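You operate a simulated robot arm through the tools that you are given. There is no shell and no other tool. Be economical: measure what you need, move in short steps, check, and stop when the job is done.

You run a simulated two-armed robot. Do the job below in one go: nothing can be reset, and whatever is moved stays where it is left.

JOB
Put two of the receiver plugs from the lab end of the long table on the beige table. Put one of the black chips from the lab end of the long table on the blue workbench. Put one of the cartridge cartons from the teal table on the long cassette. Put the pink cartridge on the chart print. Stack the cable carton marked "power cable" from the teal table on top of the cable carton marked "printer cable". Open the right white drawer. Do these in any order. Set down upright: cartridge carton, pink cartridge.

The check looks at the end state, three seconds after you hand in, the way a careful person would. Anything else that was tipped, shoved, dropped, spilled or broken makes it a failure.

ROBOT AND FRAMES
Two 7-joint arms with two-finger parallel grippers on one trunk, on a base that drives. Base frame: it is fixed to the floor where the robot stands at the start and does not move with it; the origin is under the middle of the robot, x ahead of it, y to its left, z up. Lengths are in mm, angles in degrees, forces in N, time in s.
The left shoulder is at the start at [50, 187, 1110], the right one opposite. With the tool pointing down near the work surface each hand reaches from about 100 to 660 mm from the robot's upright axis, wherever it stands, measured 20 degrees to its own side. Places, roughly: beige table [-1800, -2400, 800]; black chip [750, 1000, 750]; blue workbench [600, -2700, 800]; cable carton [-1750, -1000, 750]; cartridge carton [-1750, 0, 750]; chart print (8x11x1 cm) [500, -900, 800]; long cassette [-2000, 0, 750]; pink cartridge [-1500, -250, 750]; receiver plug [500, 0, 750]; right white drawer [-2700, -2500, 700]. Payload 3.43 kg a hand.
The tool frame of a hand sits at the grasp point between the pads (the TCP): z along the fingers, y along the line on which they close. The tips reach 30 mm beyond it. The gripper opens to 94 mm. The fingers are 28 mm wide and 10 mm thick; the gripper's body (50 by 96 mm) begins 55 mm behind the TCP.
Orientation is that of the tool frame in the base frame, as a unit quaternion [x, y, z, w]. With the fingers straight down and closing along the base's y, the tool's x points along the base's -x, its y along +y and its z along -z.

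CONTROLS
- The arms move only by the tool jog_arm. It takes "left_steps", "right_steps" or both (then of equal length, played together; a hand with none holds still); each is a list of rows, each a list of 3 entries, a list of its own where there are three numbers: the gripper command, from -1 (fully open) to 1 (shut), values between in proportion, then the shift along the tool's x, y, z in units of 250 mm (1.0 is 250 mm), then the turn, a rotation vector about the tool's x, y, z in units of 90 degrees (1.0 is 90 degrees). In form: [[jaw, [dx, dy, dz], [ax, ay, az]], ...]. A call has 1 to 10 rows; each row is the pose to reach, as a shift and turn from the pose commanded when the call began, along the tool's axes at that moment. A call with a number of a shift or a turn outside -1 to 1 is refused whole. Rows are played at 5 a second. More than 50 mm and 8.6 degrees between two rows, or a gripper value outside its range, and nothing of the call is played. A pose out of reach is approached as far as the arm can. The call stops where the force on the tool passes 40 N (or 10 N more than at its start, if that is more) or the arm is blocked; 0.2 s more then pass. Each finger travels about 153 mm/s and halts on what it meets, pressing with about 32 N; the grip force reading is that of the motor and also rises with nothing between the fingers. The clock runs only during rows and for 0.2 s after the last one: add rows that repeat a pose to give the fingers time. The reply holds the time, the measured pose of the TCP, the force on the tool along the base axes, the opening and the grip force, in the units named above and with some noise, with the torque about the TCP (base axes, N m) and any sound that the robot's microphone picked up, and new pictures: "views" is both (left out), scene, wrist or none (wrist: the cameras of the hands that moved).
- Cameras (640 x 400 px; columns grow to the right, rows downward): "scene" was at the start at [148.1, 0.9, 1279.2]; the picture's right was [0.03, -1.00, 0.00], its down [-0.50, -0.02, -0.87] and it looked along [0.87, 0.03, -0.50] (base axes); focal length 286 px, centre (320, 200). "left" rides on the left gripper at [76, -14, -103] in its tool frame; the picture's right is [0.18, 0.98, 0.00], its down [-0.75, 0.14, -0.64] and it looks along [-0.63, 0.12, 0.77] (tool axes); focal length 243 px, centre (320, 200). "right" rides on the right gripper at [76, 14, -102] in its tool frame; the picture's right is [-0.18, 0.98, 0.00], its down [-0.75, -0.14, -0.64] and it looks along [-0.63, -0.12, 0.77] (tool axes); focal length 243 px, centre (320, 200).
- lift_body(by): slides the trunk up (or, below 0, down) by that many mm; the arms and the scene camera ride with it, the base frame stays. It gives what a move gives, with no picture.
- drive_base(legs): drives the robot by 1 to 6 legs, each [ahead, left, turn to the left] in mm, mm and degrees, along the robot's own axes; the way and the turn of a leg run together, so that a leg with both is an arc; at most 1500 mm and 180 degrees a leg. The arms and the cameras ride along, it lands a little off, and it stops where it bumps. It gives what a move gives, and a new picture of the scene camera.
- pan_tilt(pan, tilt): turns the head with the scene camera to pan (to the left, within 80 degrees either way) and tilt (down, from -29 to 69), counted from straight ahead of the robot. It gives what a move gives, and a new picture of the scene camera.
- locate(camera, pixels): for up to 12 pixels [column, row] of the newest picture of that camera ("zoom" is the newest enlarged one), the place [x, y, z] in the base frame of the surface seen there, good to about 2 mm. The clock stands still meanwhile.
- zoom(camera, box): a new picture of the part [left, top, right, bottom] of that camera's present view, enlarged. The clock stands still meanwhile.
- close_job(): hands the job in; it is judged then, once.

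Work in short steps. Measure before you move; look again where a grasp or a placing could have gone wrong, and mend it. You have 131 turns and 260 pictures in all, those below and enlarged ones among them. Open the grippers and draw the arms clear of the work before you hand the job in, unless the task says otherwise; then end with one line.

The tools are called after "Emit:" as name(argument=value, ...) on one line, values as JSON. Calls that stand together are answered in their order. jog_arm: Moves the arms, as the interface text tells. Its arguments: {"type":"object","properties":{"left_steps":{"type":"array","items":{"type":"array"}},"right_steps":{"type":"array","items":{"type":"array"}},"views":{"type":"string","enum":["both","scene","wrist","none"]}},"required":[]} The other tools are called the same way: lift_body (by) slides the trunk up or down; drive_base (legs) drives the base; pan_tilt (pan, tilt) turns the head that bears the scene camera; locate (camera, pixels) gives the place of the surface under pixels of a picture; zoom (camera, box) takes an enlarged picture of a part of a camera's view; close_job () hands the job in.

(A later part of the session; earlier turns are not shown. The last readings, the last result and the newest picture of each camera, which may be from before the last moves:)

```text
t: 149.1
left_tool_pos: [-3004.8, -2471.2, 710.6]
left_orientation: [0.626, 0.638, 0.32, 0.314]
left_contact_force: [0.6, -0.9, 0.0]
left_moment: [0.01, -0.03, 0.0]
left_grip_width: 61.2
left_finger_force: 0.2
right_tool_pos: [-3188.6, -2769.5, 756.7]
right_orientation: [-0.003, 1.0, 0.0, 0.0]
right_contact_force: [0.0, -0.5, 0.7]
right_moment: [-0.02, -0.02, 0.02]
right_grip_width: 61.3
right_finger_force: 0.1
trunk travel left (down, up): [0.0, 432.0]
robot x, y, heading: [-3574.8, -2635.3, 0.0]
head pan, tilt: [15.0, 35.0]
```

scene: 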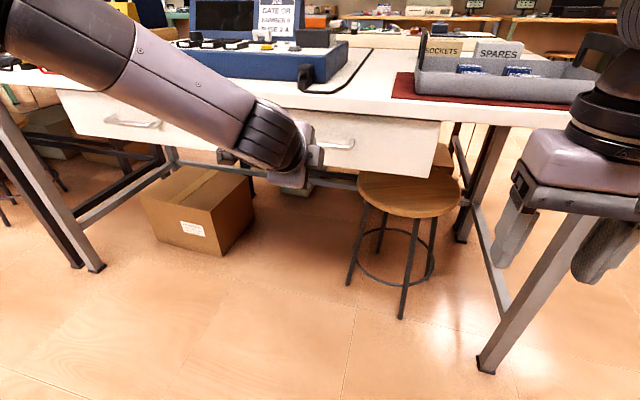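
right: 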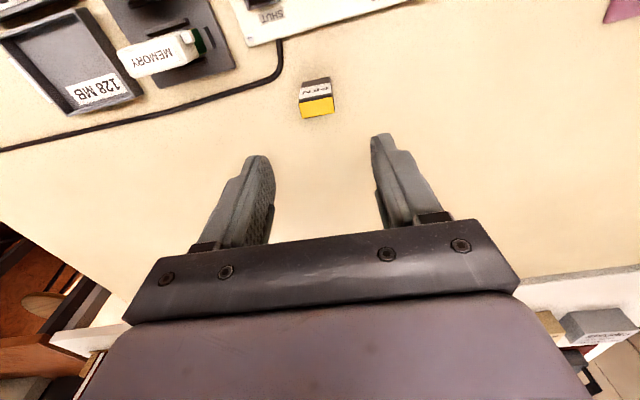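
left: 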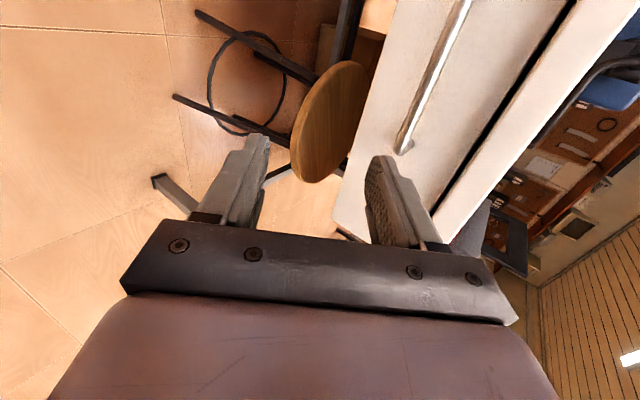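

I raise to the pre-grasp line with jaws at ~40 mm, then advance 60 mm along the fingers so the bar sits between the pads, and look before closing.

Emit:
jog_arm(left_steps=[[0.15, [0, 0.19, -0.03], [0, 0, 0]], [0.15, [0, 0.2, -0.03], [0, 0, 0]], [0.15, [0, 0.2, 0.09], [0, 0, 0]], [0.15, [0, 0.2, 0.205], [0, 0, 0]], [0.15, [0, 0.2, 0.205], [0, 0, 0]]])

```text
t: 150.3
left_tool_pos: [-2945.3, -2473.8, 710.5]
left_orientation: [0.624, 0.637, 0.322, 0.317]
left_contact_force: [-0.8, -0.8, 0.6]
left_moment: [0.0, 0.04, 0.01]
left_grip_width: 40.3
left_finger_force: 0.4
left hand out of reach, approached as far as the arm can: row 1, 2, 3, 4, 5
right_tool_pos: [-3190.2, -2770.8, 756.8]
right_orientation: [-0.003, 1.0, -0.001, 0.0]
right_contact_force: [0.0, 0.5, 0.2]
right_moment: [-0.05, 0.02, -0.01]
right_grip_width: 61.2
right_finger_force: 0.1
trunk travel left (down, up): [0.0, 432.0]
robot x, y, heading: [-3573.0, -2637.4, 0.0]
head pan, tilt: [15.0, 35.0]
```

scene: 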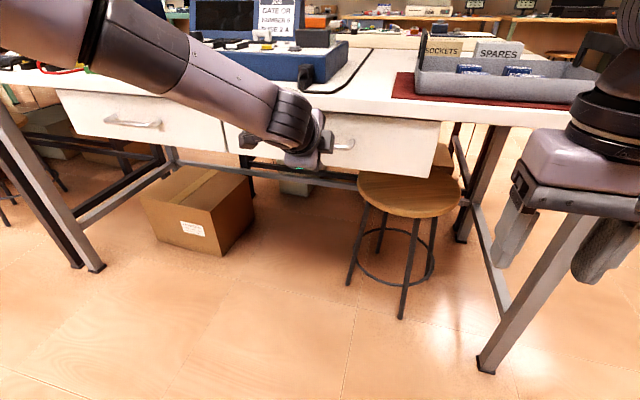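
left: 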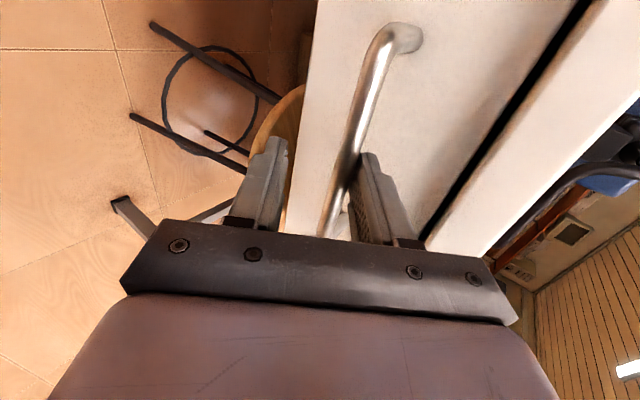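

The bar lies between the pads, nearer the upper finger. I raise the trunk 9 mm to centre it and close.

Emit:
lift_body(by=9)

Emit:
jog_arm(left_steps=[[1, [0, 0, 0], [0, 0, 0]], [1, [0, 0, 0], [0, 0, 0]], [1, [0, 0, 0], [0, 0, 0]]], views="wrist")

```text
t: 150.9
left_tool_pos: [-2944.2, -2474.5, 718.5]
left_orientation: [0.624, 0.637, 0.322, 0.317]
left_contact_force: [0.5, -0.9, 0.2]
left_moment: [0.0, 0.01, 0.02]
left_grip_width: 39.9
left_finger_force: 0.1
right_tool_pos: [-3189.2, -2770.5, 766.6]
right_orientation: [-0.003, 1.0, -0.001, 0.0]
right_contact_force: [0.4, 0.3, -0.8]
right_moment: [-0.01, 0.02, -0.02]
right_grip_width: 61.1
right_finger_force: 0.0
trunk travel left (down, up): [-9.0, 423.0]
robot x, y, heading: [-3572.6, -2635.7, 0.2]
head pan, tilt: [15.0, 35.0]
```

```text
t: 151.7
left_tool_pos: [-2943.7, -2473.6, 723.3]
left_orientation: [0.623, 0.636, 0.325, 0.32]
left_contact_force: [1.7, 1.6, 21.1]
left_moment: [0.57, -0.45, -0.59]
left_grip_width: 11.7
left_finger_force: 44.8
right_tool_pos: [-3190.7, -2769.8, 766.2]
right_orientation: [-0.003, 1.0, 0.0, 0.001]
right_contact_force: [0.6, 0.7, -0.4]
right_moment: [-0.02, -0.02, -0.03]
right_grip_width: 61.2
right_finger_force: 0.1
trunk travel left (down, up): [-9.0, 423.0]
robot x, y, heading: [-3574.8, -2635.5, -0.1]
head pan, tilt: [15.0, 35.0]
```

left: 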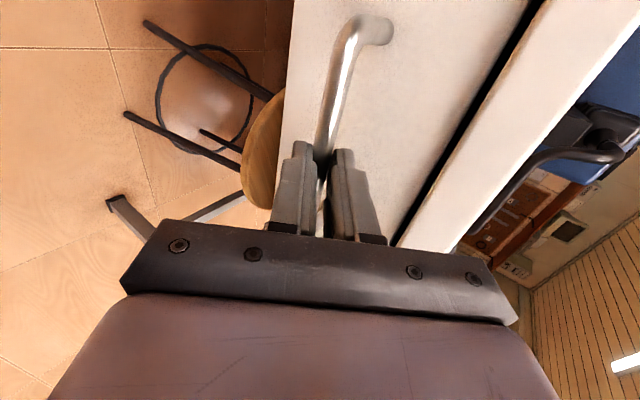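

The bar is gripped (11.7 mm). I pull by driving the base straight back 100 mm.

Emit:
drive_base(legs=[[-100, 0, 0]])

```text
t: 152.9
left_tool_pos: [-3044.4, -2473.8, 723.4]
left_orientation: [0.623, 0.636, 0.325, 0.32]
left_contact_force: [-0.5, 2.7, 23.9]
left_moment: [0.56, -0.46, -0.53]
left_grip_width: 12.0
left_finger_force: 45.1
right_tool_pos: [-3289.1, -2770.2, 767.0]
right_orientation: [-0.003, 1.0, -0.001, 0.002]
right_contact_force: [0.3, 0.2, 0.0]
right_moment: [-0.03, 0.0, 0.03]
right_grip_width: 61.5
right_finger_force: 0.0
trunk travel left (down, up): [-9.0, 423.0]
robot x, y, heading: [-3671.0, -2638.4, -0.1]
head pan, tilt: [15.0, 35.0]
```

scene: 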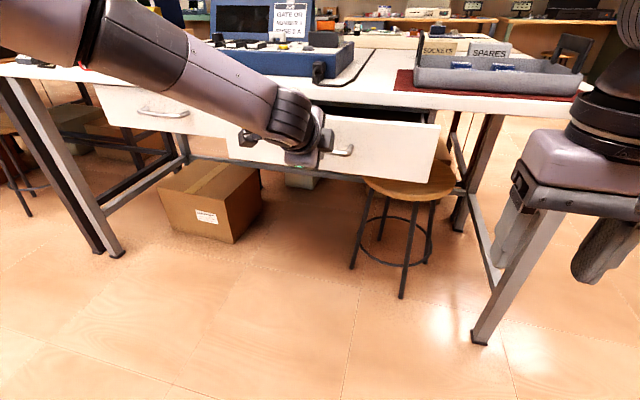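

The drawer is opening. I pull another 130 mm.

Emit:
drive_base(legs=[[-130, 0, 0]])

```text
t: 154.1
left_tool_pos: [-3170.6, -2473.8, 723.8]
left_orientation: [0.623, 0.635, 0.325, 0.32]
left_contact_force: [1.0, 2.4, 11.7]
left_moment: [0.65, -0.22, -0.42]
left_grip_width: 11.7
left_finger_force: 44.9
right_tool_pos: [-3417.2, -2770.4, 765.5]
right_orientation: [-0.002, 1.0, -0.002, 0.001]
right_contact_force: [0.2, 0.2, -0.1]
right_moment: [-0.02, -0.01, -0.04]
right_grip_width: 61.1
right_finger_force: 0.0
trunk travel left (down, up): [-9.0, 423.0]
robot x, y, heading: [-3801.2, -2636.6, 0.0]
head pan, tilt: [15.0, 35.0]
```

scene: 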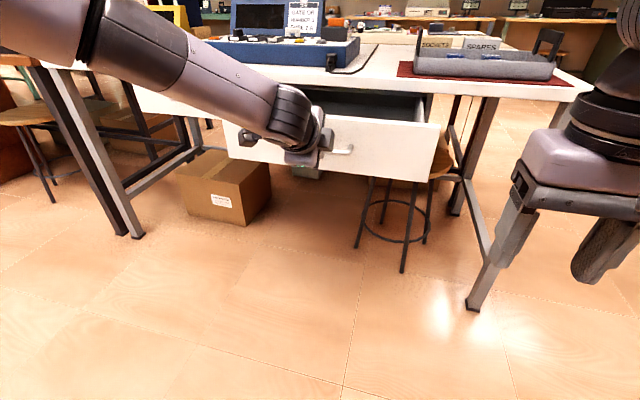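

Open ~228 mm. I pull 70 mm more to have it plainly open.

Emit:
drive_base(legs=[[-70, 0, 0]])

Emit:
jog_arm(left_steps=[[-0.2, [0, 0, 0], [0, 0, 0]], [-0.2, [0, 0, 0], [0, 0, 0]], [-0.2, [0, 0, -0.15], [0, 0, 0]], [-0.2, [0, 0, -0.15], [0, 0, 0]]], views="wrist")

```text
t: 155.2
left_tool_pos: [-3241.6, -2474.1, 723.7]
left_orientation: [0.623, 0.635, 0.326, 0.32]
left_contact_force: [-0.9, 1.9, 5.3]
left_moment: [0.45, -0.09, -0.43]
left_grip_width: 11.5
left_finger_force: 44.9
right_tool_pos: [-3487.7, -2770.5, 766.6]
right_orientation: [-0.002, 1.0, -0.001, 0.001]
right_contact_force: [0.2, 0.0, -0.2]
right_moment: [-0.02, -0.01, -0.03]
right_grip_width: 61.0
right_finger_force: 0.1
trunk travel left (down, up): [-9.0, 423.0]
robot x, y, heading: [-3872.1, -2639.3, -0.1]
head pan, tilt: [15.0, 35.0]
```

scene: 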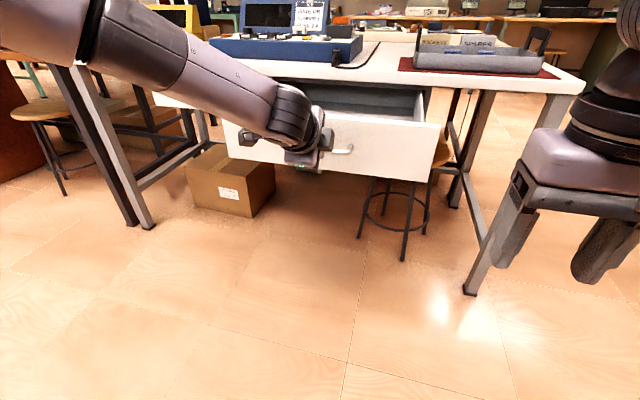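

```text
t: 156.2
left_tool_pos: [-3270.9, -2475.2, 744.3]
left_orientation: [0.623, 0.635, 0.325, 0.321]
left_contact_force: [0.3, 0.1, -0.5]
left_moment: [0.0, 0.0, 0.01]
left_grip_width: 56.3
left_finger_force: 0.1
right_tool_pos: [-3487.7, -2770.9, 765.4]
right_orientation: [-0.002, 1.0, -0.001, 0.0]
right_contact_force: [0.2, -0.1, -0.6]
right_moment: [-0.03, 0.03, -0.02]
right_grip_width: 60.6
right_finger_force: 0.1
trunk travel left (down, up): [-9.0, 423.0]
robot x, y, heading: [-3870.1, -2635.8, -0.1]
head pan, tilt: [15.0, 35.0]
```

left: 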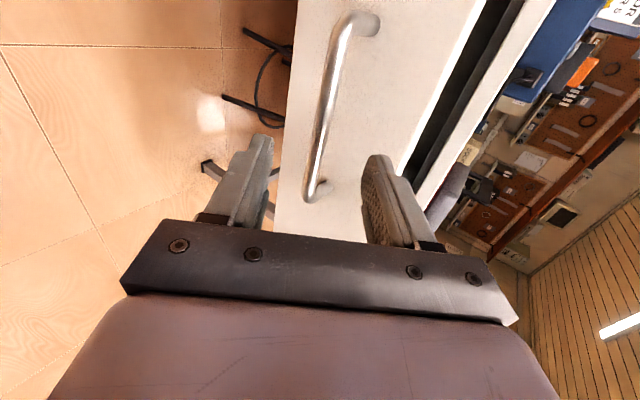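

The drawer is open and the bar free. I back off, raise the trunk, and turn the left hand back to pointing down.

Emit:
drive_base(legs=[[-250, 0, 0]])

Emit:
lift_body(by=316)

Emit:
jog_arm(left_steps=[[-1, [0, 0, 0], [0.04, 0.04, -0.08]], [-1, [0, 0, 0], [0.08, 0.08, -0.16]], [-1, [0, 0, 0], [0.12, 0.12, -0.24]], [-1, [0, 0, 0], [0.155, 0.155, -0.31]], [-1, [0, 0, 0], [0.19, 0.19, -0.38]], [-1, [0, 0, 0], [0.225, 0.225, -0.45]], [-1, [0, 0, 0], [0.26, 0.26, -0.52]], [-1, [0, 0, 0], [0.295, 0.295, -0.59]], [-1, [0, 0, 0], [0.33, 0.33, -0.66]], [-1, [0, 0, 0], [0.36, 0.36, -0.72]]], views="none")

Emit:
jog_arm(left_steps=[[-1, [0, 0, 0], [0.035, 0.035, -0.07]], [-1, [0, 0, 0], [0.07, 0.07, -0.14]], [-1, [0, 0, 0], [0.1, 0.1, -0.2]], [-1, [0, 0, 0], [0.1, 0.1, -0.2]]], views="none")

```text
t: 158.0
left_tool_pos: [-3520.7, -2472.6, 743.9]
left_orientation: [0.623, 0.635, 0.326, 0.319]
left_contact_force: [0.1, 0.1, 0.5]
left_moment: [-0.01, 0.0, 0.0]
left_grip_width: 56.5
left_finger_force: 0.1
right_tool_pos: [-3737.0, -2769.7, 766.4]
right_orientation: [-0.003, 1.0, -0.001, 0.0]
right_contact_force: [0.3, 0.0, -0.6]
right_moment: [0.0, -0.01, 0.04]
right_grip_width: 61.1
right_finger_force: 0.1
trunk travel left (down, up): [-9.0, 423.0]
robot x, y, heading: [-4120.0, -2634.5, 0.2]
head pan, tilt: [15.0, 35.0]
```

scene: 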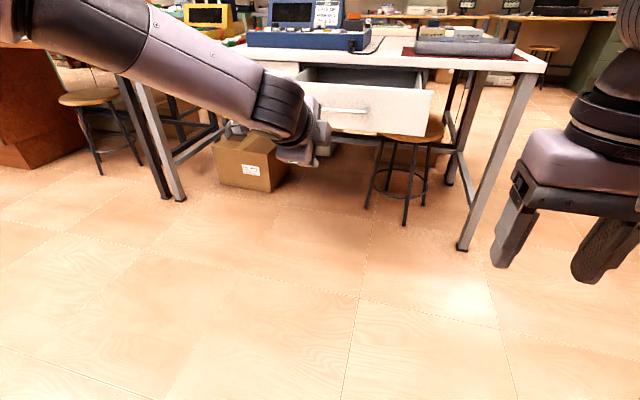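

```text
t: 161.1
left_tool_pos: [-3522.4, -2473.8, 1061.2]
left_orientation: [0.623, 0.635, 0.326, 0.319]
left_contact_force: [0.5, -0.1, -0.7]
left_moment: [0.0, -0.02, -0.01]
left_grip_width: 56.4
left_finger_force: 0.1
right_tool_pos: [-3737.5, -2769.6, 1081.4]
right_orientation: [-0.003, 1.0, 0.0, 0.0]
right_contact_force: [-0.9, -0.2, 0.1]
right_moment: [-0.01, -0.01, -0.03]
right_grip_width: 61.0
right_finger_force: 0.0
trunk travel left (down, up): [-325.0, 107.0]
robot x, y, heading: [-4120.1, -2631.7, -0.1]
head pan, tilt: [15.0, 35.0]
```

```text
refused: row 1 steps farther than a row can; nothing moved
```

```text
t: 162.1
left_tool_pos: [-3527.9, -2462.7, 1067.4]
left_orientation: [0.503, 0.774, 0.273, 0.27]
left_contact_force: [0.6, 0.9, -0.2]
left_moment: [0.01, 0.0, 0.01]
left_grip_width: 93.9
left_finger_force: 0.1
left hand out of reach, approached as far as the arm can: row 2, 3, 4
right_tool_pos: [-3737.0, -2769.4, 1081.3]
right_orientation: [-0.002, 1.0, 0.0, 0.001]
right_contact_force: [0.8, 0.1, 0.8]
right_moment: [-0.02, -0.03, -0.02]
right_grip_width: 61.0
right_finger_force: 0.0
trunk travel left (down, up): [-325.0, 107.0]
robot x, y, heading: [-4120.3, -2633.6, -0.1]
head pan, tilt: [15.0, 35.0]
```

The first turn call was refused by a hair, the second was played. I finish the remaining turn with smaller rows.

Emit:
jog_arm(left_steps=[[-1, [0, 0, 0], [0.036, 0.036, -0.072]], [-1, [0, 0, 0], [0.072, 0.072, -0.144]], [-1, [0, 0, 0], [0.108, 0.108, -0.216]], [-1, [0, 0, 0], [0.144, 0.144, -0.288]], [-1, [0, 0, 0], [0.18, 0.18, -0.36]], [-1, [0, 0, 0], [0.216, 0.216, -0.432]], [-1, [0, 0, 0], [0.252, 0.252, -0.504]], [-1, [0, 0, 0], [0.288, 0.288, -0.576]], [-1, [0, 0, 0], [0.324, 0.324, -0.648]], [-1, [0, 0, 0], [0.36, 0.36, -0.72]]], views="scene")

```text
t: 164.3
left_tool_pos: [-3527.5, -2461.8, 1067.1]
left_orientation: [-0.01, 1.0, -0.001, 0.009]
left_contact_force: [0.5, -0.2, -0.3]
left_moment: [0.02, -0.03, -0.03]
left_grip_width: 94.1
left_finger_force: 0.0
left hand out of reach, approached as far as the arm can: row 1
right_tool_pos: [-3735.6, -2769.6, 1081.5]
right_orientation: [-0.003, 1.0, -0.001, 0.0]
right_contact_force: [0.9, 0.2, 0.3]
right_moment: [0.01, 0.02, 0.02]
right_grip_width: 61.1
right_finger_force: 0.0
trunk travel left (down, up): [-325.0, 107.0]
robot x, y, heading: [-4120.8, -2634.0, 0.1]
head pan, tilt: [15.0, 35.0]
```

scene: 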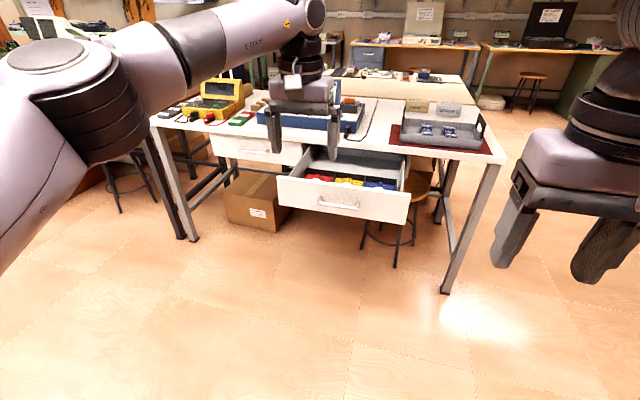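

The drawer stands open with its contents in view. I pull the left hand in and drive back round to the aisle, heading for the teal table.

Emit:
jog_arm(left_steps=[[-1, [0.18, 0, 0], [0, 0.011, 0.013]], [-1, [0.36, 0, 0], [0, 0.011, 0.013]], [-1, [0.54, 0, 0], [0, 0.011, 0.013]], [-1, [0.7, 0.05, 0], [0, 0.011, 0.013]], [-1, [0.7, 0.05, 0], [0, 0.011, 0.013]]], views="none")

Emit:
drive_base(legs=[[0, -900, 0], [1500, 0, 0], [1500, 0, 0], [300, 0, 0], [0, 1500, 0], [0, 1200, 0]])

Emit:
pan_tilt(pan=78, tilt=20)

```text
t: 165.5
left_tool_pos: [-3702.7, -2452.6, 1062.8]
left_orientation: [0.001, 1.0, -0.001, 0.001]
left_contact_force: [0.0, -0.3, -0.4]
left_moment: [-0.03, 0.02, 0.01]
left_grip_width: 93.9
left_finger_force: 0.1
right_tool_pos: [-3737.4, -2769.9, 1082.4]
right_orientation: [-0.003, 1.0, -0.001, 0.0]
right_contact_force: [-0.4, -0.5, -0.8]
right_moment: [0.0, 0.03, 0.02]
right_grip_width: 61.2
right_finger_force: 0.1
trunk travel left (down, up): [-325.0, 107.0]
robot x, y, heading: [-4121.7, -2638.7, -0.2]
head pan, tilt: [15.0, 35.0]
```

```text
t: 212.8
left_tool_pos: [-362.5, -685.8, 1063.2]
left_orientation: [0.005, 1.0, 0.0, 0.002]
left_contact_force: [-0.2, 0.2, 0.2]
left_moment: [0.02, -0.01, -0.03]
left_grip_width: 94.0
left_finger_force: 0.1
right_tool_pos: [-399.5, -1000.9, 1082.3]
right_orientation: [0.003, 1.0, -0.001, -0.001]
right_contact_force: [0.6, 0.1, -0.2]
right_moment: [0.01, -0.04, 0.0]
right_grip_width: 61.0
right_finger_force: 0.0
trunk travel left (down, up): [-325.0, 107.0]
robot x, y, heading: [-785.8, -865.0, -0.6]
head pan, tilt: [15.0, 35.0]
```

scene: 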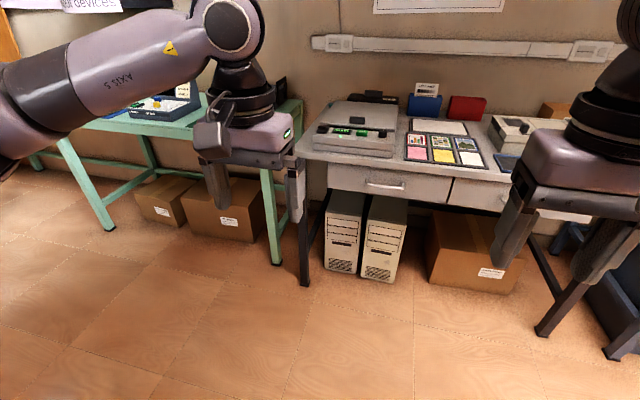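

```text
t: 214.1
left_tool_pos: [-361.3, -686.0, 1063.4]
left_orientation: [0.006, 1.0, 0.0, 0.001]
left_contact_force: [0.2, 0.3, 0.0]
left_moment: [0.02, 0.02, -0.01]
left_grip_width: 94.3
left_finger_force: 0.1
right_tool_pos: [-399.8, -1001.3, 1081.3]
right_orientation: [0.003, 1.0, 0.0, 0.0]
right_contact_force: [-0.1, 0.2, -0.7]
right_moment: [0.0, 0.01, -0.02]
right_grip_width: 61.3
right_finger_force: 0.0
trunk travel left (down, up): [-325.0, 107.0]
robot x, y, heading: [-783.6, -858.5, -0.6]
head pan, tilt: [78.0, 20.0]
```

scene: 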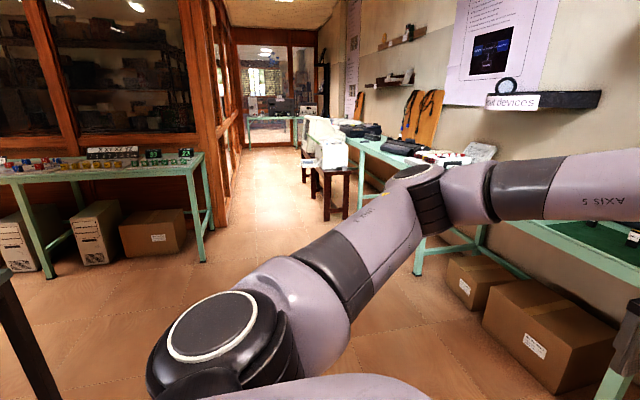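

The grey table ahead has the prints. I zoom on it, then turn around to face the teal table.

Emit:
pan_tilt(pan=-5, tilt=30)

Emit:
zoom(camera="scene", box=[300, 90, 540, 240])

Emit:
drive_base(legs=[[0, 0, 90], [0, 0, 90]])

```text
t: 215.7
left_tool_pos: [-361.4, -686.7, 1063.2]
left_orientation: [0.007, 1.0, 0.0, 0.002]
left_contact_force: [-0.3, -0.4, -0.7]
left_moment: [-0.01, -0.02, 0.06]
left_grip_width: 94.1
left_finger_force: 0.0
right_tool_pos: [-400.5, -1001.1, 1082.1]
right_orientation: [0.002, 1.0, -0.001, 0.0]
right_contact_force: [0.5, -0.5, 0.7]
right_moment: [0.03, -0.01, 0.0]
right_grip_width: 61.2
right_finger_force: 0.0
trunk travel left (down, up): [-325.0, 107.0]
robot x, y, heading: [-785.4, -865.2, -0.7]
head pan, tilt: [-5.0, 30.0]
```

scene: 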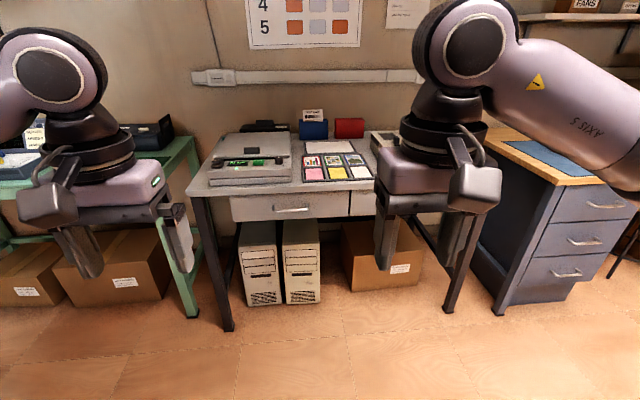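

```text
2.67 times, centred on (420, 165) of scene
```

zoom: 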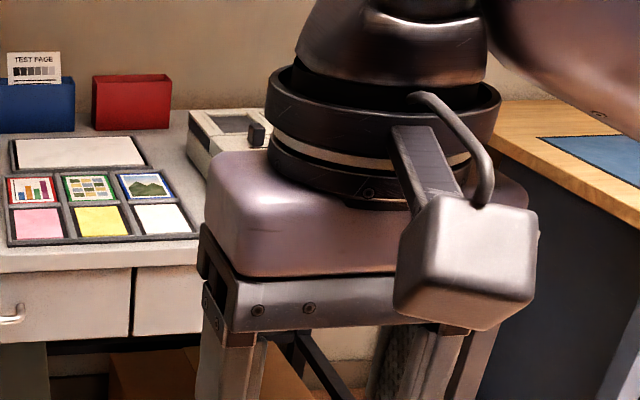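

```text
t: 223.8
left_tool_pos: [-1205.7, -1040.4, 1063.2]
left_orientation: [1.0, -0.008, -0.002, 0.0]
left_contact_force: [-0.4, -0.6, 0.3]
left_moment: [-0.05, 0.02, 0.03]
left_grip_width: 94.0
left_finger_force: 0.0
right_tool_pos: [-1166.4, -723.1, 1082.8]
right_orientation: [1.0, -0.004, 0.001, -0.001]
right_contact_force: [-0.1, 0.3, 0.3]
right_moment: [0.01, -0.01, -0.02]
right_grip_width: 61.2
right_finger_force: 0.1
trunk travel left (down, up): [-325.0, 107.0]
robot x, y, heading: [-782.3, -865.8, 179.3]
head pan, tilt: [-5.0, 30.0]
```

scene: 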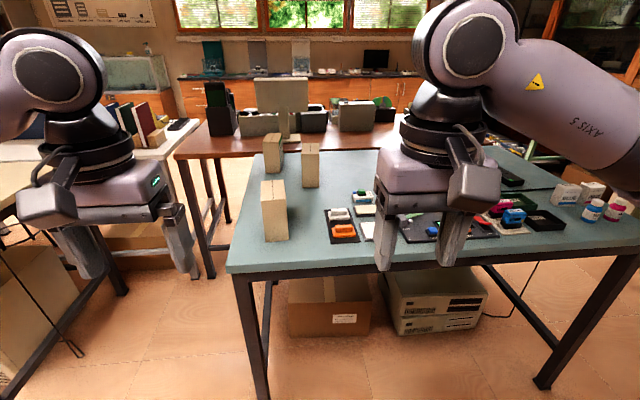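

The teal table: three tall cartons at left (275,210), (311,165), (272,150), small cartridges and cartons at right (560–620,190–215). I zoom in on both sides.

Emit:
zoom(camera="scene", box=[480, 140, 640, 260])

Emit:
locate(camera="scene", pixels=[[275, 190], [311, 150], [272, 140], [567, 186], [593, 205], [618, 205], [300, 262], [545, 219], [340, 270], [520, 185]])

Emit:
pan_tilt(pan=-35, tilt=30)

```text
3.33 times, centred on (560, 200) of scene
```

zoom: 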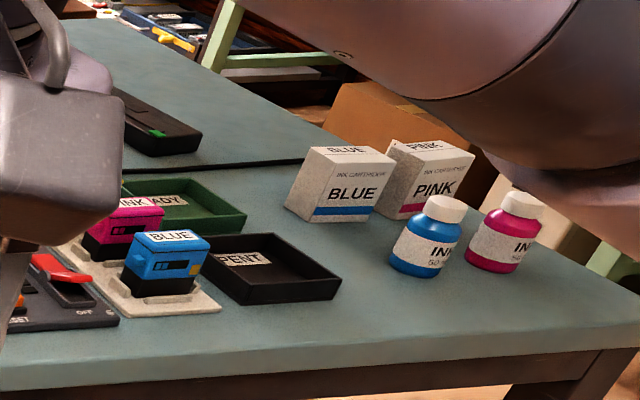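

```text
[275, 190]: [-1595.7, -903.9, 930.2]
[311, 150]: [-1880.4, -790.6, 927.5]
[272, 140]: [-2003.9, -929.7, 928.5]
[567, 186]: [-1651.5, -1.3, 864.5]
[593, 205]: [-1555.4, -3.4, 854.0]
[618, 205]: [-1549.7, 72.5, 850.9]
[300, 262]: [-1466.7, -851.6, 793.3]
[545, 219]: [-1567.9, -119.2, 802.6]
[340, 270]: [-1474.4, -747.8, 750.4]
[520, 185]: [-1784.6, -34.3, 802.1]
```

```text
t: 224.7
left_tool_pos: [-1205.9, -1040.6, 1062.7]
left_orientation: [1.0, -0.007, -0.002, 0.0]
left_contact_force: [0.5, -0.5, -0.1]
left_moment: [-0.01, 0.0, -0.01]
left_grip_width: 93.9
left_finger_force: 0.1
right_tool_pos: [-1166.4, -724.2, 1081.6]
right_orientation: [1.0, -0.005, 0.0, -0.001]
right_contact_force: [0.0, -0.2, -0.6]
right_moment: [0.01, 0.01, 0.0]
right_grip_width: 61.2
right_finger_force: 0.1
trunk travel left (down, up): [-325.0, 107.0]
robot x, y, heading: [-783.6, -863.6, 179.5]
head pan, tilt: [-35.0, 30.0]
```

scene: 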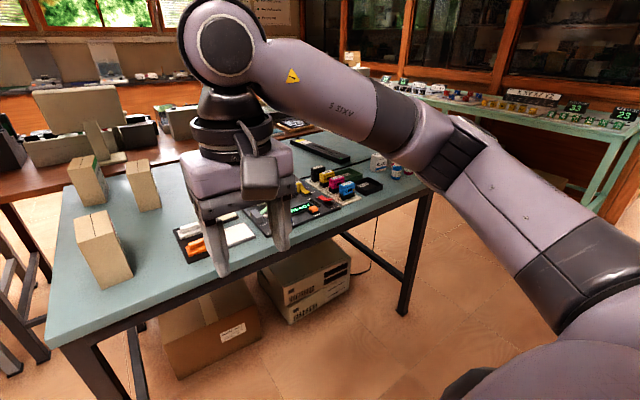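

I drive right along the table so I face the cartridge end and can see it unobstructed.

Emit:
drive_base(legs=[[200, -720, 0]])

Emit:
pan_tilt(pan=0, tilt=32)

```text
t: 231.5
left_tool_pos: [-1395.0, -313.6, 1062.6]
left_orientation: [1.0, -0.009, -0.001, 0.001]
left_contact_force: [0.4, 0.4, 0.0]
left_moment: [0.0, 0.03, 0.04]
left_grip_width: 93.9
left_finger_force: 0.0
right_tool_pos: [-1355.0, 1.9, 1082.0]
right_orientation: [1.0, -0.007, 0.0, -0.001]
right_contact_force: [0.0, 0.1, -0.7]
right_moment: [0.05, -0.01, 0.01]
right_grip_width: 61.1
right_finger_force: 0.1
trunk travel left (down, up): [-325.0, 107.0]
robot x, y, heading: [-973.7, -137.5, 179.3]
head pan, tilt: [-35.0, 30.0]
```

scene: 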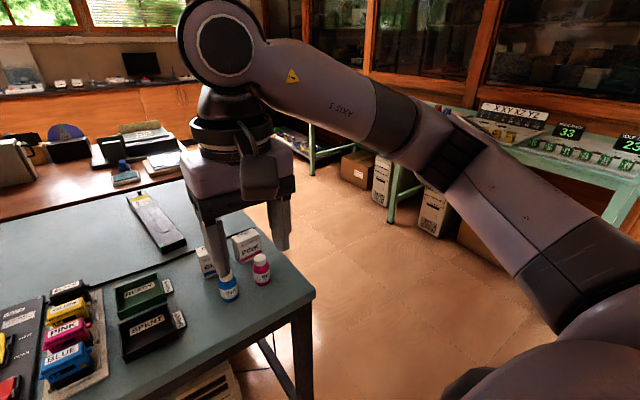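

```text
t: 232.5
left_tool_pos: [-1394.3, -313.3, 1063.9]
left_orientation: [1.0, -0.01, -0.002, -0.001]
left_contact_force: [-0.6, 0.3, 0.7]
left_moment: [0.04, 0.0, 0.01]
left_grip_width: 94.0
left_finger_force: 0.0
right_tool_pos: [-1355.0, 2.7, 1082.7]
right_orientation: [1.0, -0.006, 0.0, -0.001]
right_contact_force: [-0.1, 0.1, 0.0]
right_moment: [-0.01, -0.04, -0.02]
right_grip_width: 61.1
right_finger_force: 0.0
trunk travel left (down, up): [-325.0, 107.0]
robot x, y, heading: [-975.5, -138.5, 179.0]
head pan, tilt: [0.0, 32.0]
```

scene: 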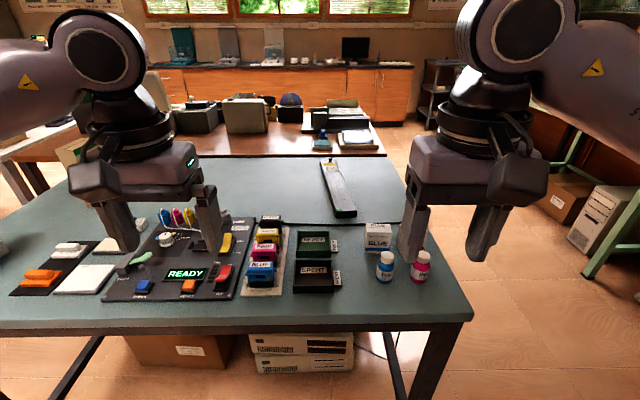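

Good view: cartridges on a tray at (265,250), cartons at (378,237), the long cassette at (338,190). I zoom and measure.

Emit:
zoom(camera="scene", box=[230, 150, 430, 300])

Emit:
locate(camera="scene", pixels=[[324, 165], [330, 165], [330, 195], [343, 195], [334, 212], [352, 212], [375, 226], [392, 226], [338, 225], [340, 180], [265, 248], [300, 322]])

```text
2.67 times, centred on (330, 225) of scene
```

zoom: 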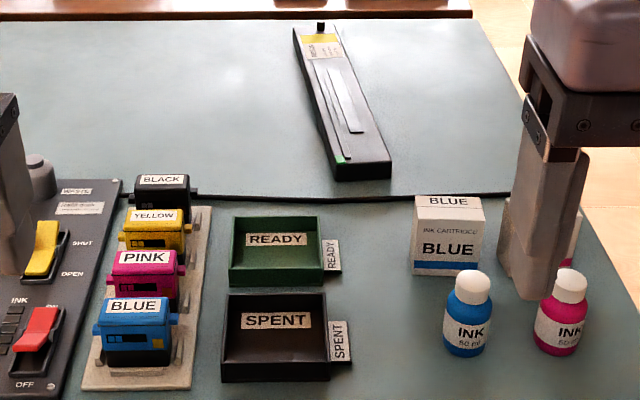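

```text
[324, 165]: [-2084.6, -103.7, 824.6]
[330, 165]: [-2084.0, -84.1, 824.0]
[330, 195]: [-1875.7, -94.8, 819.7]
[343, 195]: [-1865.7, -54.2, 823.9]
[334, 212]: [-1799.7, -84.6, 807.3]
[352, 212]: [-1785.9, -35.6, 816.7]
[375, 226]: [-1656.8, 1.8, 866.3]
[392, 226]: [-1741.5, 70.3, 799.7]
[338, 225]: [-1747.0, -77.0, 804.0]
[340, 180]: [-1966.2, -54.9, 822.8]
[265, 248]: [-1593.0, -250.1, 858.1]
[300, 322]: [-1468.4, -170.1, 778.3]
```

The cassette top (z≈824) runs x -1795…-2110 around y≈-65; the BLUE carton top is at (-1657,2,866). I drive 210 mm ahead for reach and look again.

Emit:
drive_base(legs=[[205, 0, 0.8]])

Emit:
pan_tilt(pan=-5, tilt=42)

```text
t: 234.1
left_tool_pos: [-1596.9, -317.5, 1063.5]
left_orientation: [1.0, -0.003, -0.001, -0.001]
left_contact_force: [-0.3, -0.5, -1.0]
left_moment: [0.03, 0.01, -0.01]
left_grip_width: 93.9
left_finger_force: 0.1
right_tool_pos: [-1560.8, -2.8, 1081.0]
right_orientation: [1.0, 0.001, 0.001, -0.001]
right_contact_force: [0.5, -0.4, -0.2]
right_moment: [-0.04, 0.0, 0.0]
right_grip_width: 61.3
right_finger_force: 0.1
trunk travel left (down, up): [-325.0, 107.0]
robot x, y, heading: [-1175.1, -133.7, 180.0]
head pan, tilt: [0.0, 32.0]
```

scene: 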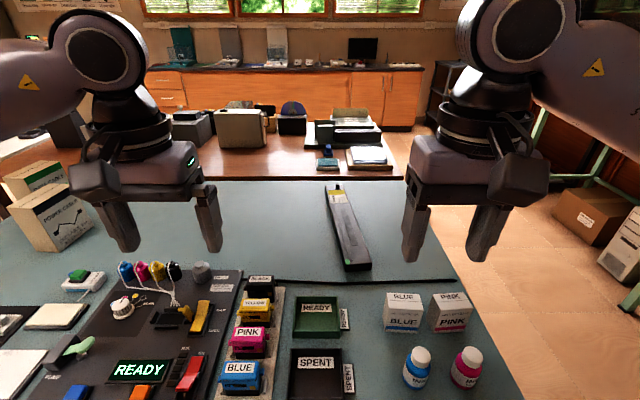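

```text
t: 234.8
left_tool_pos: [-1595.7, -318.2, 1063.6]
left_orientation: [1.0, -0.003, -0.002, 0.0]
left_contact_force: [-0.1, 0.4, 0.0]
left_moment: [0.01, 0.02, -0.02]
left_grip_width: 93.8
left_finger_force: 0.0
right_tool_pos: [-1562.1, -2.9, 1081.5]
right_orientation: [1.0, 0.001, 0.0, -0.001]
right_contact_force: [0.3, -0.3, -0.3]
right_moment: [-0.01, -0.01, 0.01]
right_grip_width: 61.0
right_finger_force: 0.1
trunk travel left (down, up): [-325.0, 107.0]
robot x, y, heading: [-1175.7, -138.8, 180.0]
head pan, tilt: [-5.0, 42.0]
```

scene: 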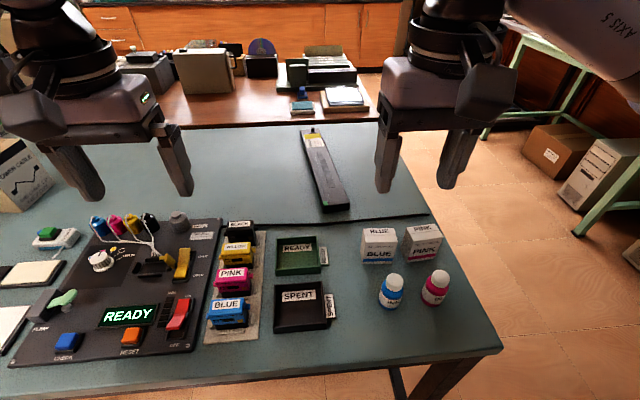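

Emit:
zoom(camera="scene", box=[340, 205, 468, 285])

Emit:
locate(camera="zoom", pixels=[[112, 168], [275, 165], [128, 120], [268, 120], [325, 160], [335, 225], [470, 215], [345, 115], [470, 110], [190, 140], [410, 140], [250, 360]])

Emit:
locate(camera="scene", pixels=[[323, 205], [346, 205], [318, 195], [340, 192], [328, 198], [315, 180], [334, 180], [325, 170]])

```text
5.00 times, centred on (404, 245) of scene
```

zoom: 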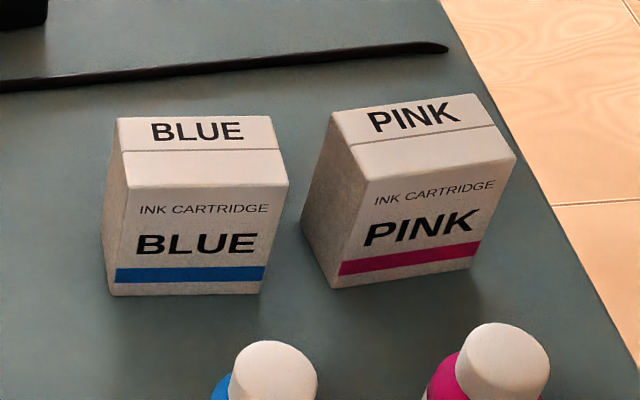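

```text
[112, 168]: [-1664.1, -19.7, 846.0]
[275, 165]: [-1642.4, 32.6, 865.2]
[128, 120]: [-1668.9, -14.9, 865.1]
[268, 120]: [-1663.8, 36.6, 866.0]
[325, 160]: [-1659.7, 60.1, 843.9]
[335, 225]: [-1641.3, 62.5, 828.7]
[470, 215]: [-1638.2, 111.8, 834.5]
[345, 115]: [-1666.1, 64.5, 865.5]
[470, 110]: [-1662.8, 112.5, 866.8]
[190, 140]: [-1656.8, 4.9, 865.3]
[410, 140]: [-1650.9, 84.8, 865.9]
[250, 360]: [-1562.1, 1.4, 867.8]
```

```text
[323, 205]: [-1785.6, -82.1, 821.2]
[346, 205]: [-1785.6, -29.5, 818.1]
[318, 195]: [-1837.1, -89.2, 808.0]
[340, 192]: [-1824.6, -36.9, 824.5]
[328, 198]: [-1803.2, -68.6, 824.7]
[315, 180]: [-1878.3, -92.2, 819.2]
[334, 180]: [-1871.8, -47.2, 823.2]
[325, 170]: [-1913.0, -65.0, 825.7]
```

BLUE carton: centre ≈(-1653,10), 55 wide in y, ~28 deep in x, top 866, turned ~5.5°, with the PINK carton close beside. I grip it across its depth, so the right hand turns ‑84° while moving above it.

Emit:
jog_arm(right_steps=[[-0.3, [-0.036, -0.005, 0.0], [0, 0, -0.0937]], [-0.3, [-0.072, -0.01, 0.05], [0, 0, -0.1874]], [-0.3, [-0.109, -0.015, 0.1], [0, 0, -0.2811]], [-0.3, [-0.146, -0.02, 0.16], [0, 0, -0.3748]], [-0.3, [-0.182, -0.026, 0.22], [0, 0, -0.4685]], [-0.3, [-0.218, -0.031, 0.28], [0, 0, -0.5622]], [-0.3, [-0.255, -0.036, 0.34], [0, 0, -0.6559]], [-0.3, [-0.291, -0.042, 0.4], [0, 0, -0.7496]], [-0.3, [-0.328, -0.047, 0.47], [0, 0, -0.8433]], [-0.3, [-0.364, -0.052, 0.54], [0, 0, -0.937]]])

```text
t: 237.0
left_tool_pos: [-1594.6, -318.9, 1063.4]
left_orientation: [1.0, -0.002, -0.003, -0.001]
left_contact_force: [0.7, -0.9, 0.5]
left_moment: [0.05, 0.03, 0.0]
left_grip_width: 93.8
left_finger_force: 0.1
right_tool_pos: [-1548.0, 6.9, 1050.9]
right_orientation: [0.81, 0.585, -0.01, -0.025]
right_contact_force: [0.4, 0.3, 0.6]
right_moment: [0.01, 0.04, 0.0]
right_grip_width: 61.1
right_finger_force: 0.1
right hand out of reach, approached as far as the arm can: row 7, 8, 9, 10
trunk travel left (down, up): [-325.0, 107.0]
robot x, y, heading: [-1174.7, -140.0, 179.6]
head pan, tilt: [-5.0, 42.0]
```

scene: 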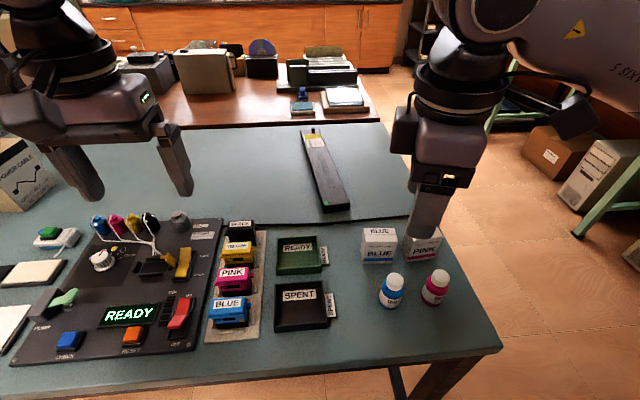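
right: 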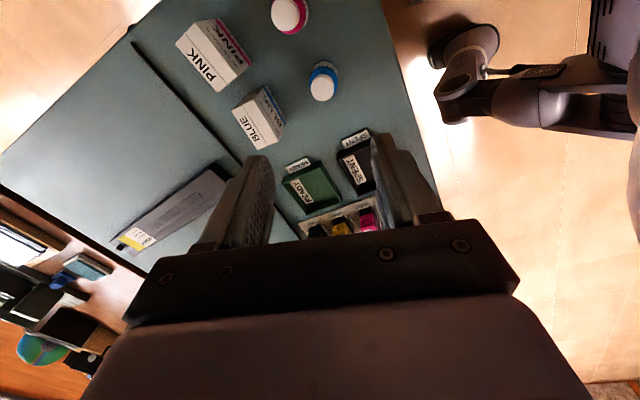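

The wrist limit stops that turn at ‑72°. Gripping across the 55 mm width with jaws at ~70 mm also fits (outer finger edge y≈55 vs PINK at 60), so I turn back.

Emit:
jog_arm(right_steps=[[-0.48, [0, 0, 0], [0, 0, 0.0945]], [-0.48, [0, 0, 0], [0, 0, 0.189]], [-0.48, [0, 0, 0], [0, 0, 0.2835]], [-0.48, [0, 0, 0], [0, 0, 0.378]], [-0.48, [0, 0, 0], [0, 0, 0.4725]], [-0.48, [0, 0, 0], [0, 0, 0.567]], [-0.48, [0, 0, 0], [0, 0, 0.6615]], [-0.48, [0, 0, 0], [0, 0, 0.756]], [-0.48, [0, 0, 0], [0, 0, 0.8505]], [-0.48, [0, 0, 0], [0, 0, 0.94]]], views="none")

```text
t: 239.2
left_tool_pos: [-1597.3, -317.5, 1062.7]
left_orientation: [1.0, -0.004, -0.002, 0.0]
left_contact_force: [0.2, 0.1, 0.5]
left_moment: [0.01, -0.02, 0.01]
left_grip_width: 93.8
left_finger_force: 0.0
right_tool_pos: [-1552.4, 7.2, 1048.7]
right_orientation: [0.993, -0.114, -0.024, -0.011]
right_contact_force: [-1.0, 0.0, -0.7]
right_moment: [-0.01, -0.04, 0.02]
right_grip_width: 69.6
right_finger_force: 0.0
trunk travel left (down, up): [-325.0, 107.0]
robot x, y, heading: [-1176.5, -134.4, 180.1]
head pan, tilt: [-5.0, 42.0]
```

Now only 13° of yaw remains; I correct to 5.7° and move above the carton.

Emit:
jog_arm(right_steps=[[-0.48, [0, 0, 0], [-0.014, 0.03, -0.082]], [-0.48, [-0.19, 0.042, 0], [-0.014, 0.03, -0.082]], [-0.48, [-0.38, 0.084, 0], [-0.014, 0.03, -0.082]], [-0.48, [-0.394, 0.084, 0.18], [-0.014, 0.03, -0.082]], [-0.48, [-0.394, 0.084, 0.36], [-0.014, 0.03, -0.082]], [-0.48, [-0.394, 0.084, 0.43], [-0.014, 0.03, -0.082]], [-0.48, [-0.394, 0.084, 0.43], [-0.014, 0.03, -0.082]]])

```text
t: 240.8
left_tool_pos: [-1597.2, -318.6, 1064.0]
left_orientation: [1.0, -0.002, -0.001, -0.001]
left_contact_force: [1.3, 0.4, 0.4]
left_moment: [-0.01, -0.01, 0.02]
left_grip_width: 94.2
left_finger_force: 0.1
right_tool_pos: [-1657.7, 12.7, 945.4]
right_orientation: [0.999, -0.048, -0.001, 0.001]
right_contact_force: [0.6, 0.2, 0.4]
right_moment: [0.03, 0.0, 0.0]
right_grip_width: 69.8
right_finger_force: 0.1
trunk travel left (down, up): [-325.0, 107.0]
robot x, y, heading: [-1177.5, -137.7, 180.1]
head pan, tilt: [-5.0, 42.0]
```

scene: 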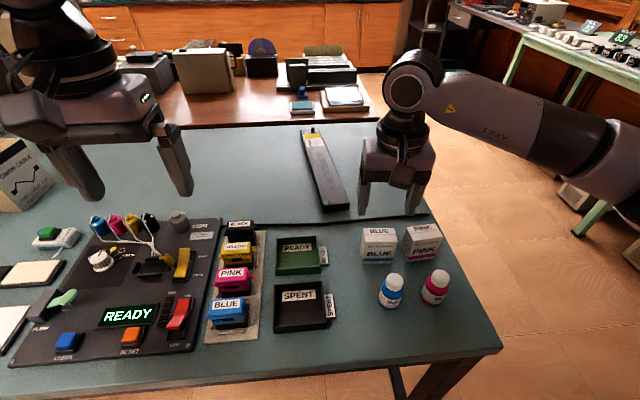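
right: 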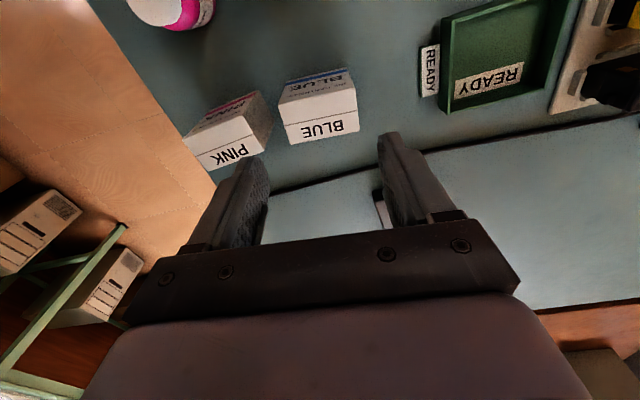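

I measure the carton's and its neighbour's top corners in the wrist picture.

Emit:
zoom(camera="right", box=[160, 50, 400, 200])

Emit:
locate(camera="right", pixels=[[281, 110], [354, 94], [289, 142], [357, 127], [320, 118], [256, 150], [235, 120], [263, 100]])

```text
2.67 times, centred on (280, 125) of right
```

zoom: 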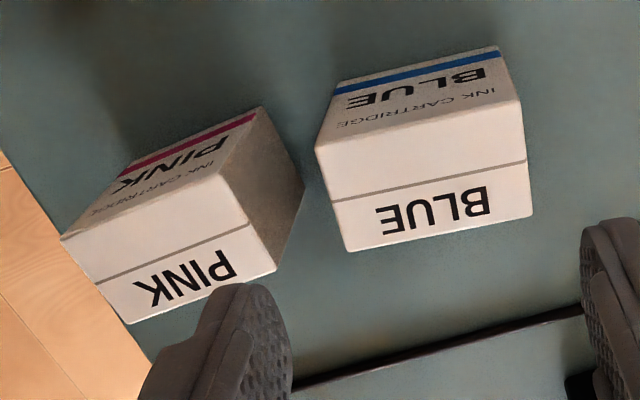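

```text
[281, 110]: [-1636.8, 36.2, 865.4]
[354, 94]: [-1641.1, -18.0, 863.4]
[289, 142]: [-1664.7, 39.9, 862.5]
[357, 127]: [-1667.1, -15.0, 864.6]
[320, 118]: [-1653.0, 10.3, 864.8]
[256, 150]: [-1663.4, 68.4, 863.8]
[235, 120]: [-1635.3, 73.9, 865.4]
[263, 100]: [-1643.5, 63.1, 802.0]
```

Centre (-1652,11), gap to PINK ≈25 mm. I correct 5 mm, descend to z≈842, close and lift.

Emit:
jog_arm(right_steps=[[-0.48, [0.021, 0.006, 0.15], [0, 0, 0]], [-0.48, [0.021, 0.006, 0.3], [0, 0, 0]], [-0.48, [0.021, 0.006, 0.412], [0, 0, 0]], [-0.48, [0.021, 0.006, 0.412], [0, 0, 0]], [1, [0.021, 0.006, 0.412], [0, 0, 0]], [1, [0.021, 0.006, 0.412], [0, 0, 0]], [1, [0.021, 0.006, 0.3], [0, 0, 0]], [1, [0.021, 0.006, 0.12], [0, 0, 0]], [1, [0.021, 0.006, -0.06], [0, 0, 0]]])

```text
t: 242.8
left_tool_pos: [-1597.6, -317.8, 1062.3]
left_orientation: [1.0, -0.003, -0.002, 0.0]
left_contact_force: [0.0, -0.4, 0.0]
left_moment: [0.0, -0.02, -0.01]
left_grip_width: 94.3
left_finger_force: 0.2
right_tool_pos: [-1652.1, 10.8, 961.4]
right_orientation: [0.999, -0.049, -0.001, 0.0]
right_contact_force: [-0.5, -0.4, -0.4]
right_moment: [0.03, 0.0, 0.05]
right_grip_width: 61.8
right_finger_force: 32.6
trunk travel left (down, up): [-325.0, 107.0]
robot x, y, heading: [-1175.3, -140.3, 179.8]
head pan, tilt: [-5.0, 42.0]
```

scene: 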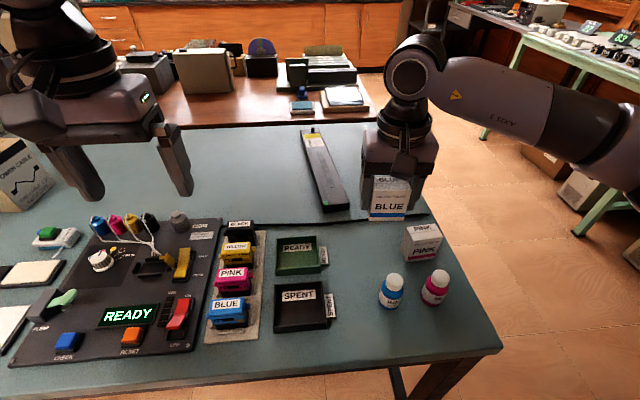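
right: 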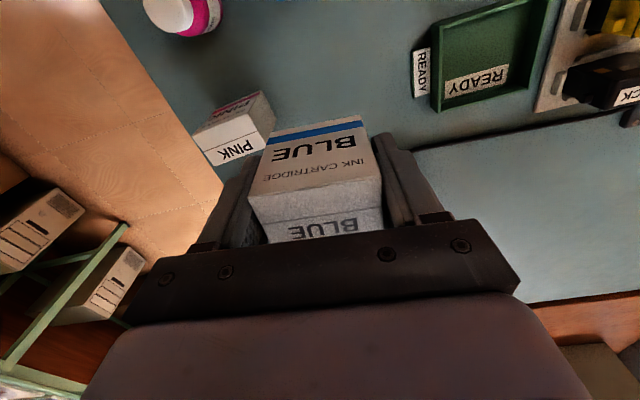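

Carton held (61.8 mm). Its bottom is 42 mm under the TCP, so on the cassette TCP z≈867. I drive 30 mm ahead for reach.

Emit:
drive_base(legs=[[30, 0, 0]])

```text
t: 243.6
left_tool_pos: [-1627.0, -317.9, 1062.7]
left_orientation: [1.0, -0.003, -0.002, 0.0]
left_contact_force: [0.6, 0.0, 0.2]
left_moment: [-0.01, -0.04, 0.01]
left_grip_width: 94.2
left_finger_force: 0.1
right_tool_pos: [-1684.1, 9.6, 962.6]
right_orientation: [0.999, -0.049, -0.002, 0.002]
right_contact_force: [-0.3, 0.0, -1.1]
right_moment: [-0.02, -0.03, 0.02]
right_grip_width: 61.7
right_finger_force: 31.9
trunk travel left (down, up): [-325.0, 107.0]
robot x, y, heading: [-1203.7, -135.2, 179.6]
head pan, tilt: [-5.0, 42.0]
```

scene: 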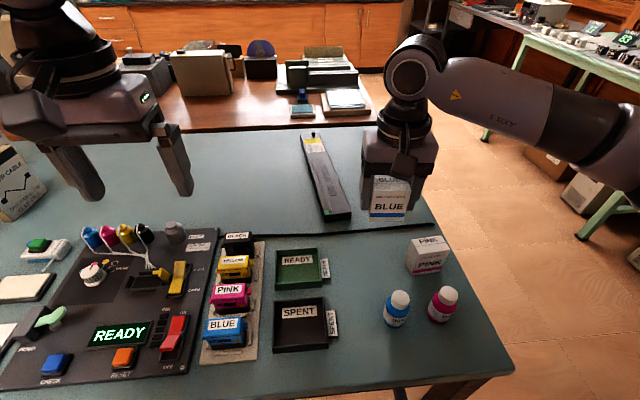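

I carry the carton over the near part of the cassette, turning ‑14° to line up with it.

Emit:
jog_arm(right_steps=[[1, [-0.15, 0.1, 0], [0, 0, -0.05]], [1, [-0.3, 0.2, 0], [0, 0, -0.1]], [1, [-0.45, 0.3, 0], [0, 0, -0.159]], [1, [-0.513, 0.336, 0], [0, 0, -0.159]], [1, [-0.513, 0.336, 0.14], [0, 0, -0.159]], [1, [-0.513, 0.336, 0.24], [0, 0, -0.159]], [1, [-0.513, 0.336, 0.24], [0, 0, -0.159]]])

```text
t: 245.2
left_tool_pos: [-1626.4, -317.7, 1063.7]
left_orientation: [1.0, -0.002, -0.002, 0.0]
left_contact_force: [-1.1, -0.7, 0.5]
left_moment: [-0.02, 0.02, -0.01]
left_grip_width: 93.8
left_finger_force: 0.1
right_tool_pos: [-1816.4, -59.3, 901.2]
right_orientation: [0.997, 0.076, -0.001, 0.001]
right_contact_force: [0.3, 0.4, -0.4]
right_moment: [-0.01, 0.02, 0.0]
right_grip_width: 61.7
right_finger_force: 32.2
right hand out of reach, approached as far as the arm can: row 4, 5, 6, 7
trunk travel left (down, up): [-325.0, 107.0]
robot x, y, heading: [-1206.8, -137.5, 179.9]
head pan, tilt: [-5.0, 42.0]
```

scene: 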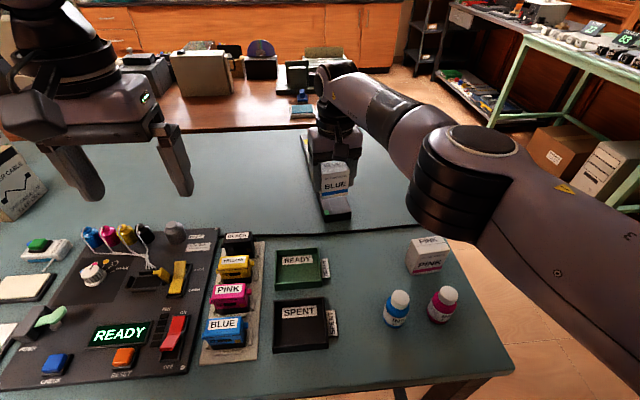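
right: 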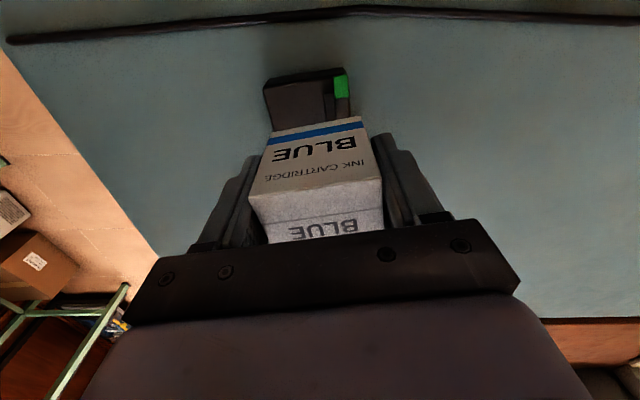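

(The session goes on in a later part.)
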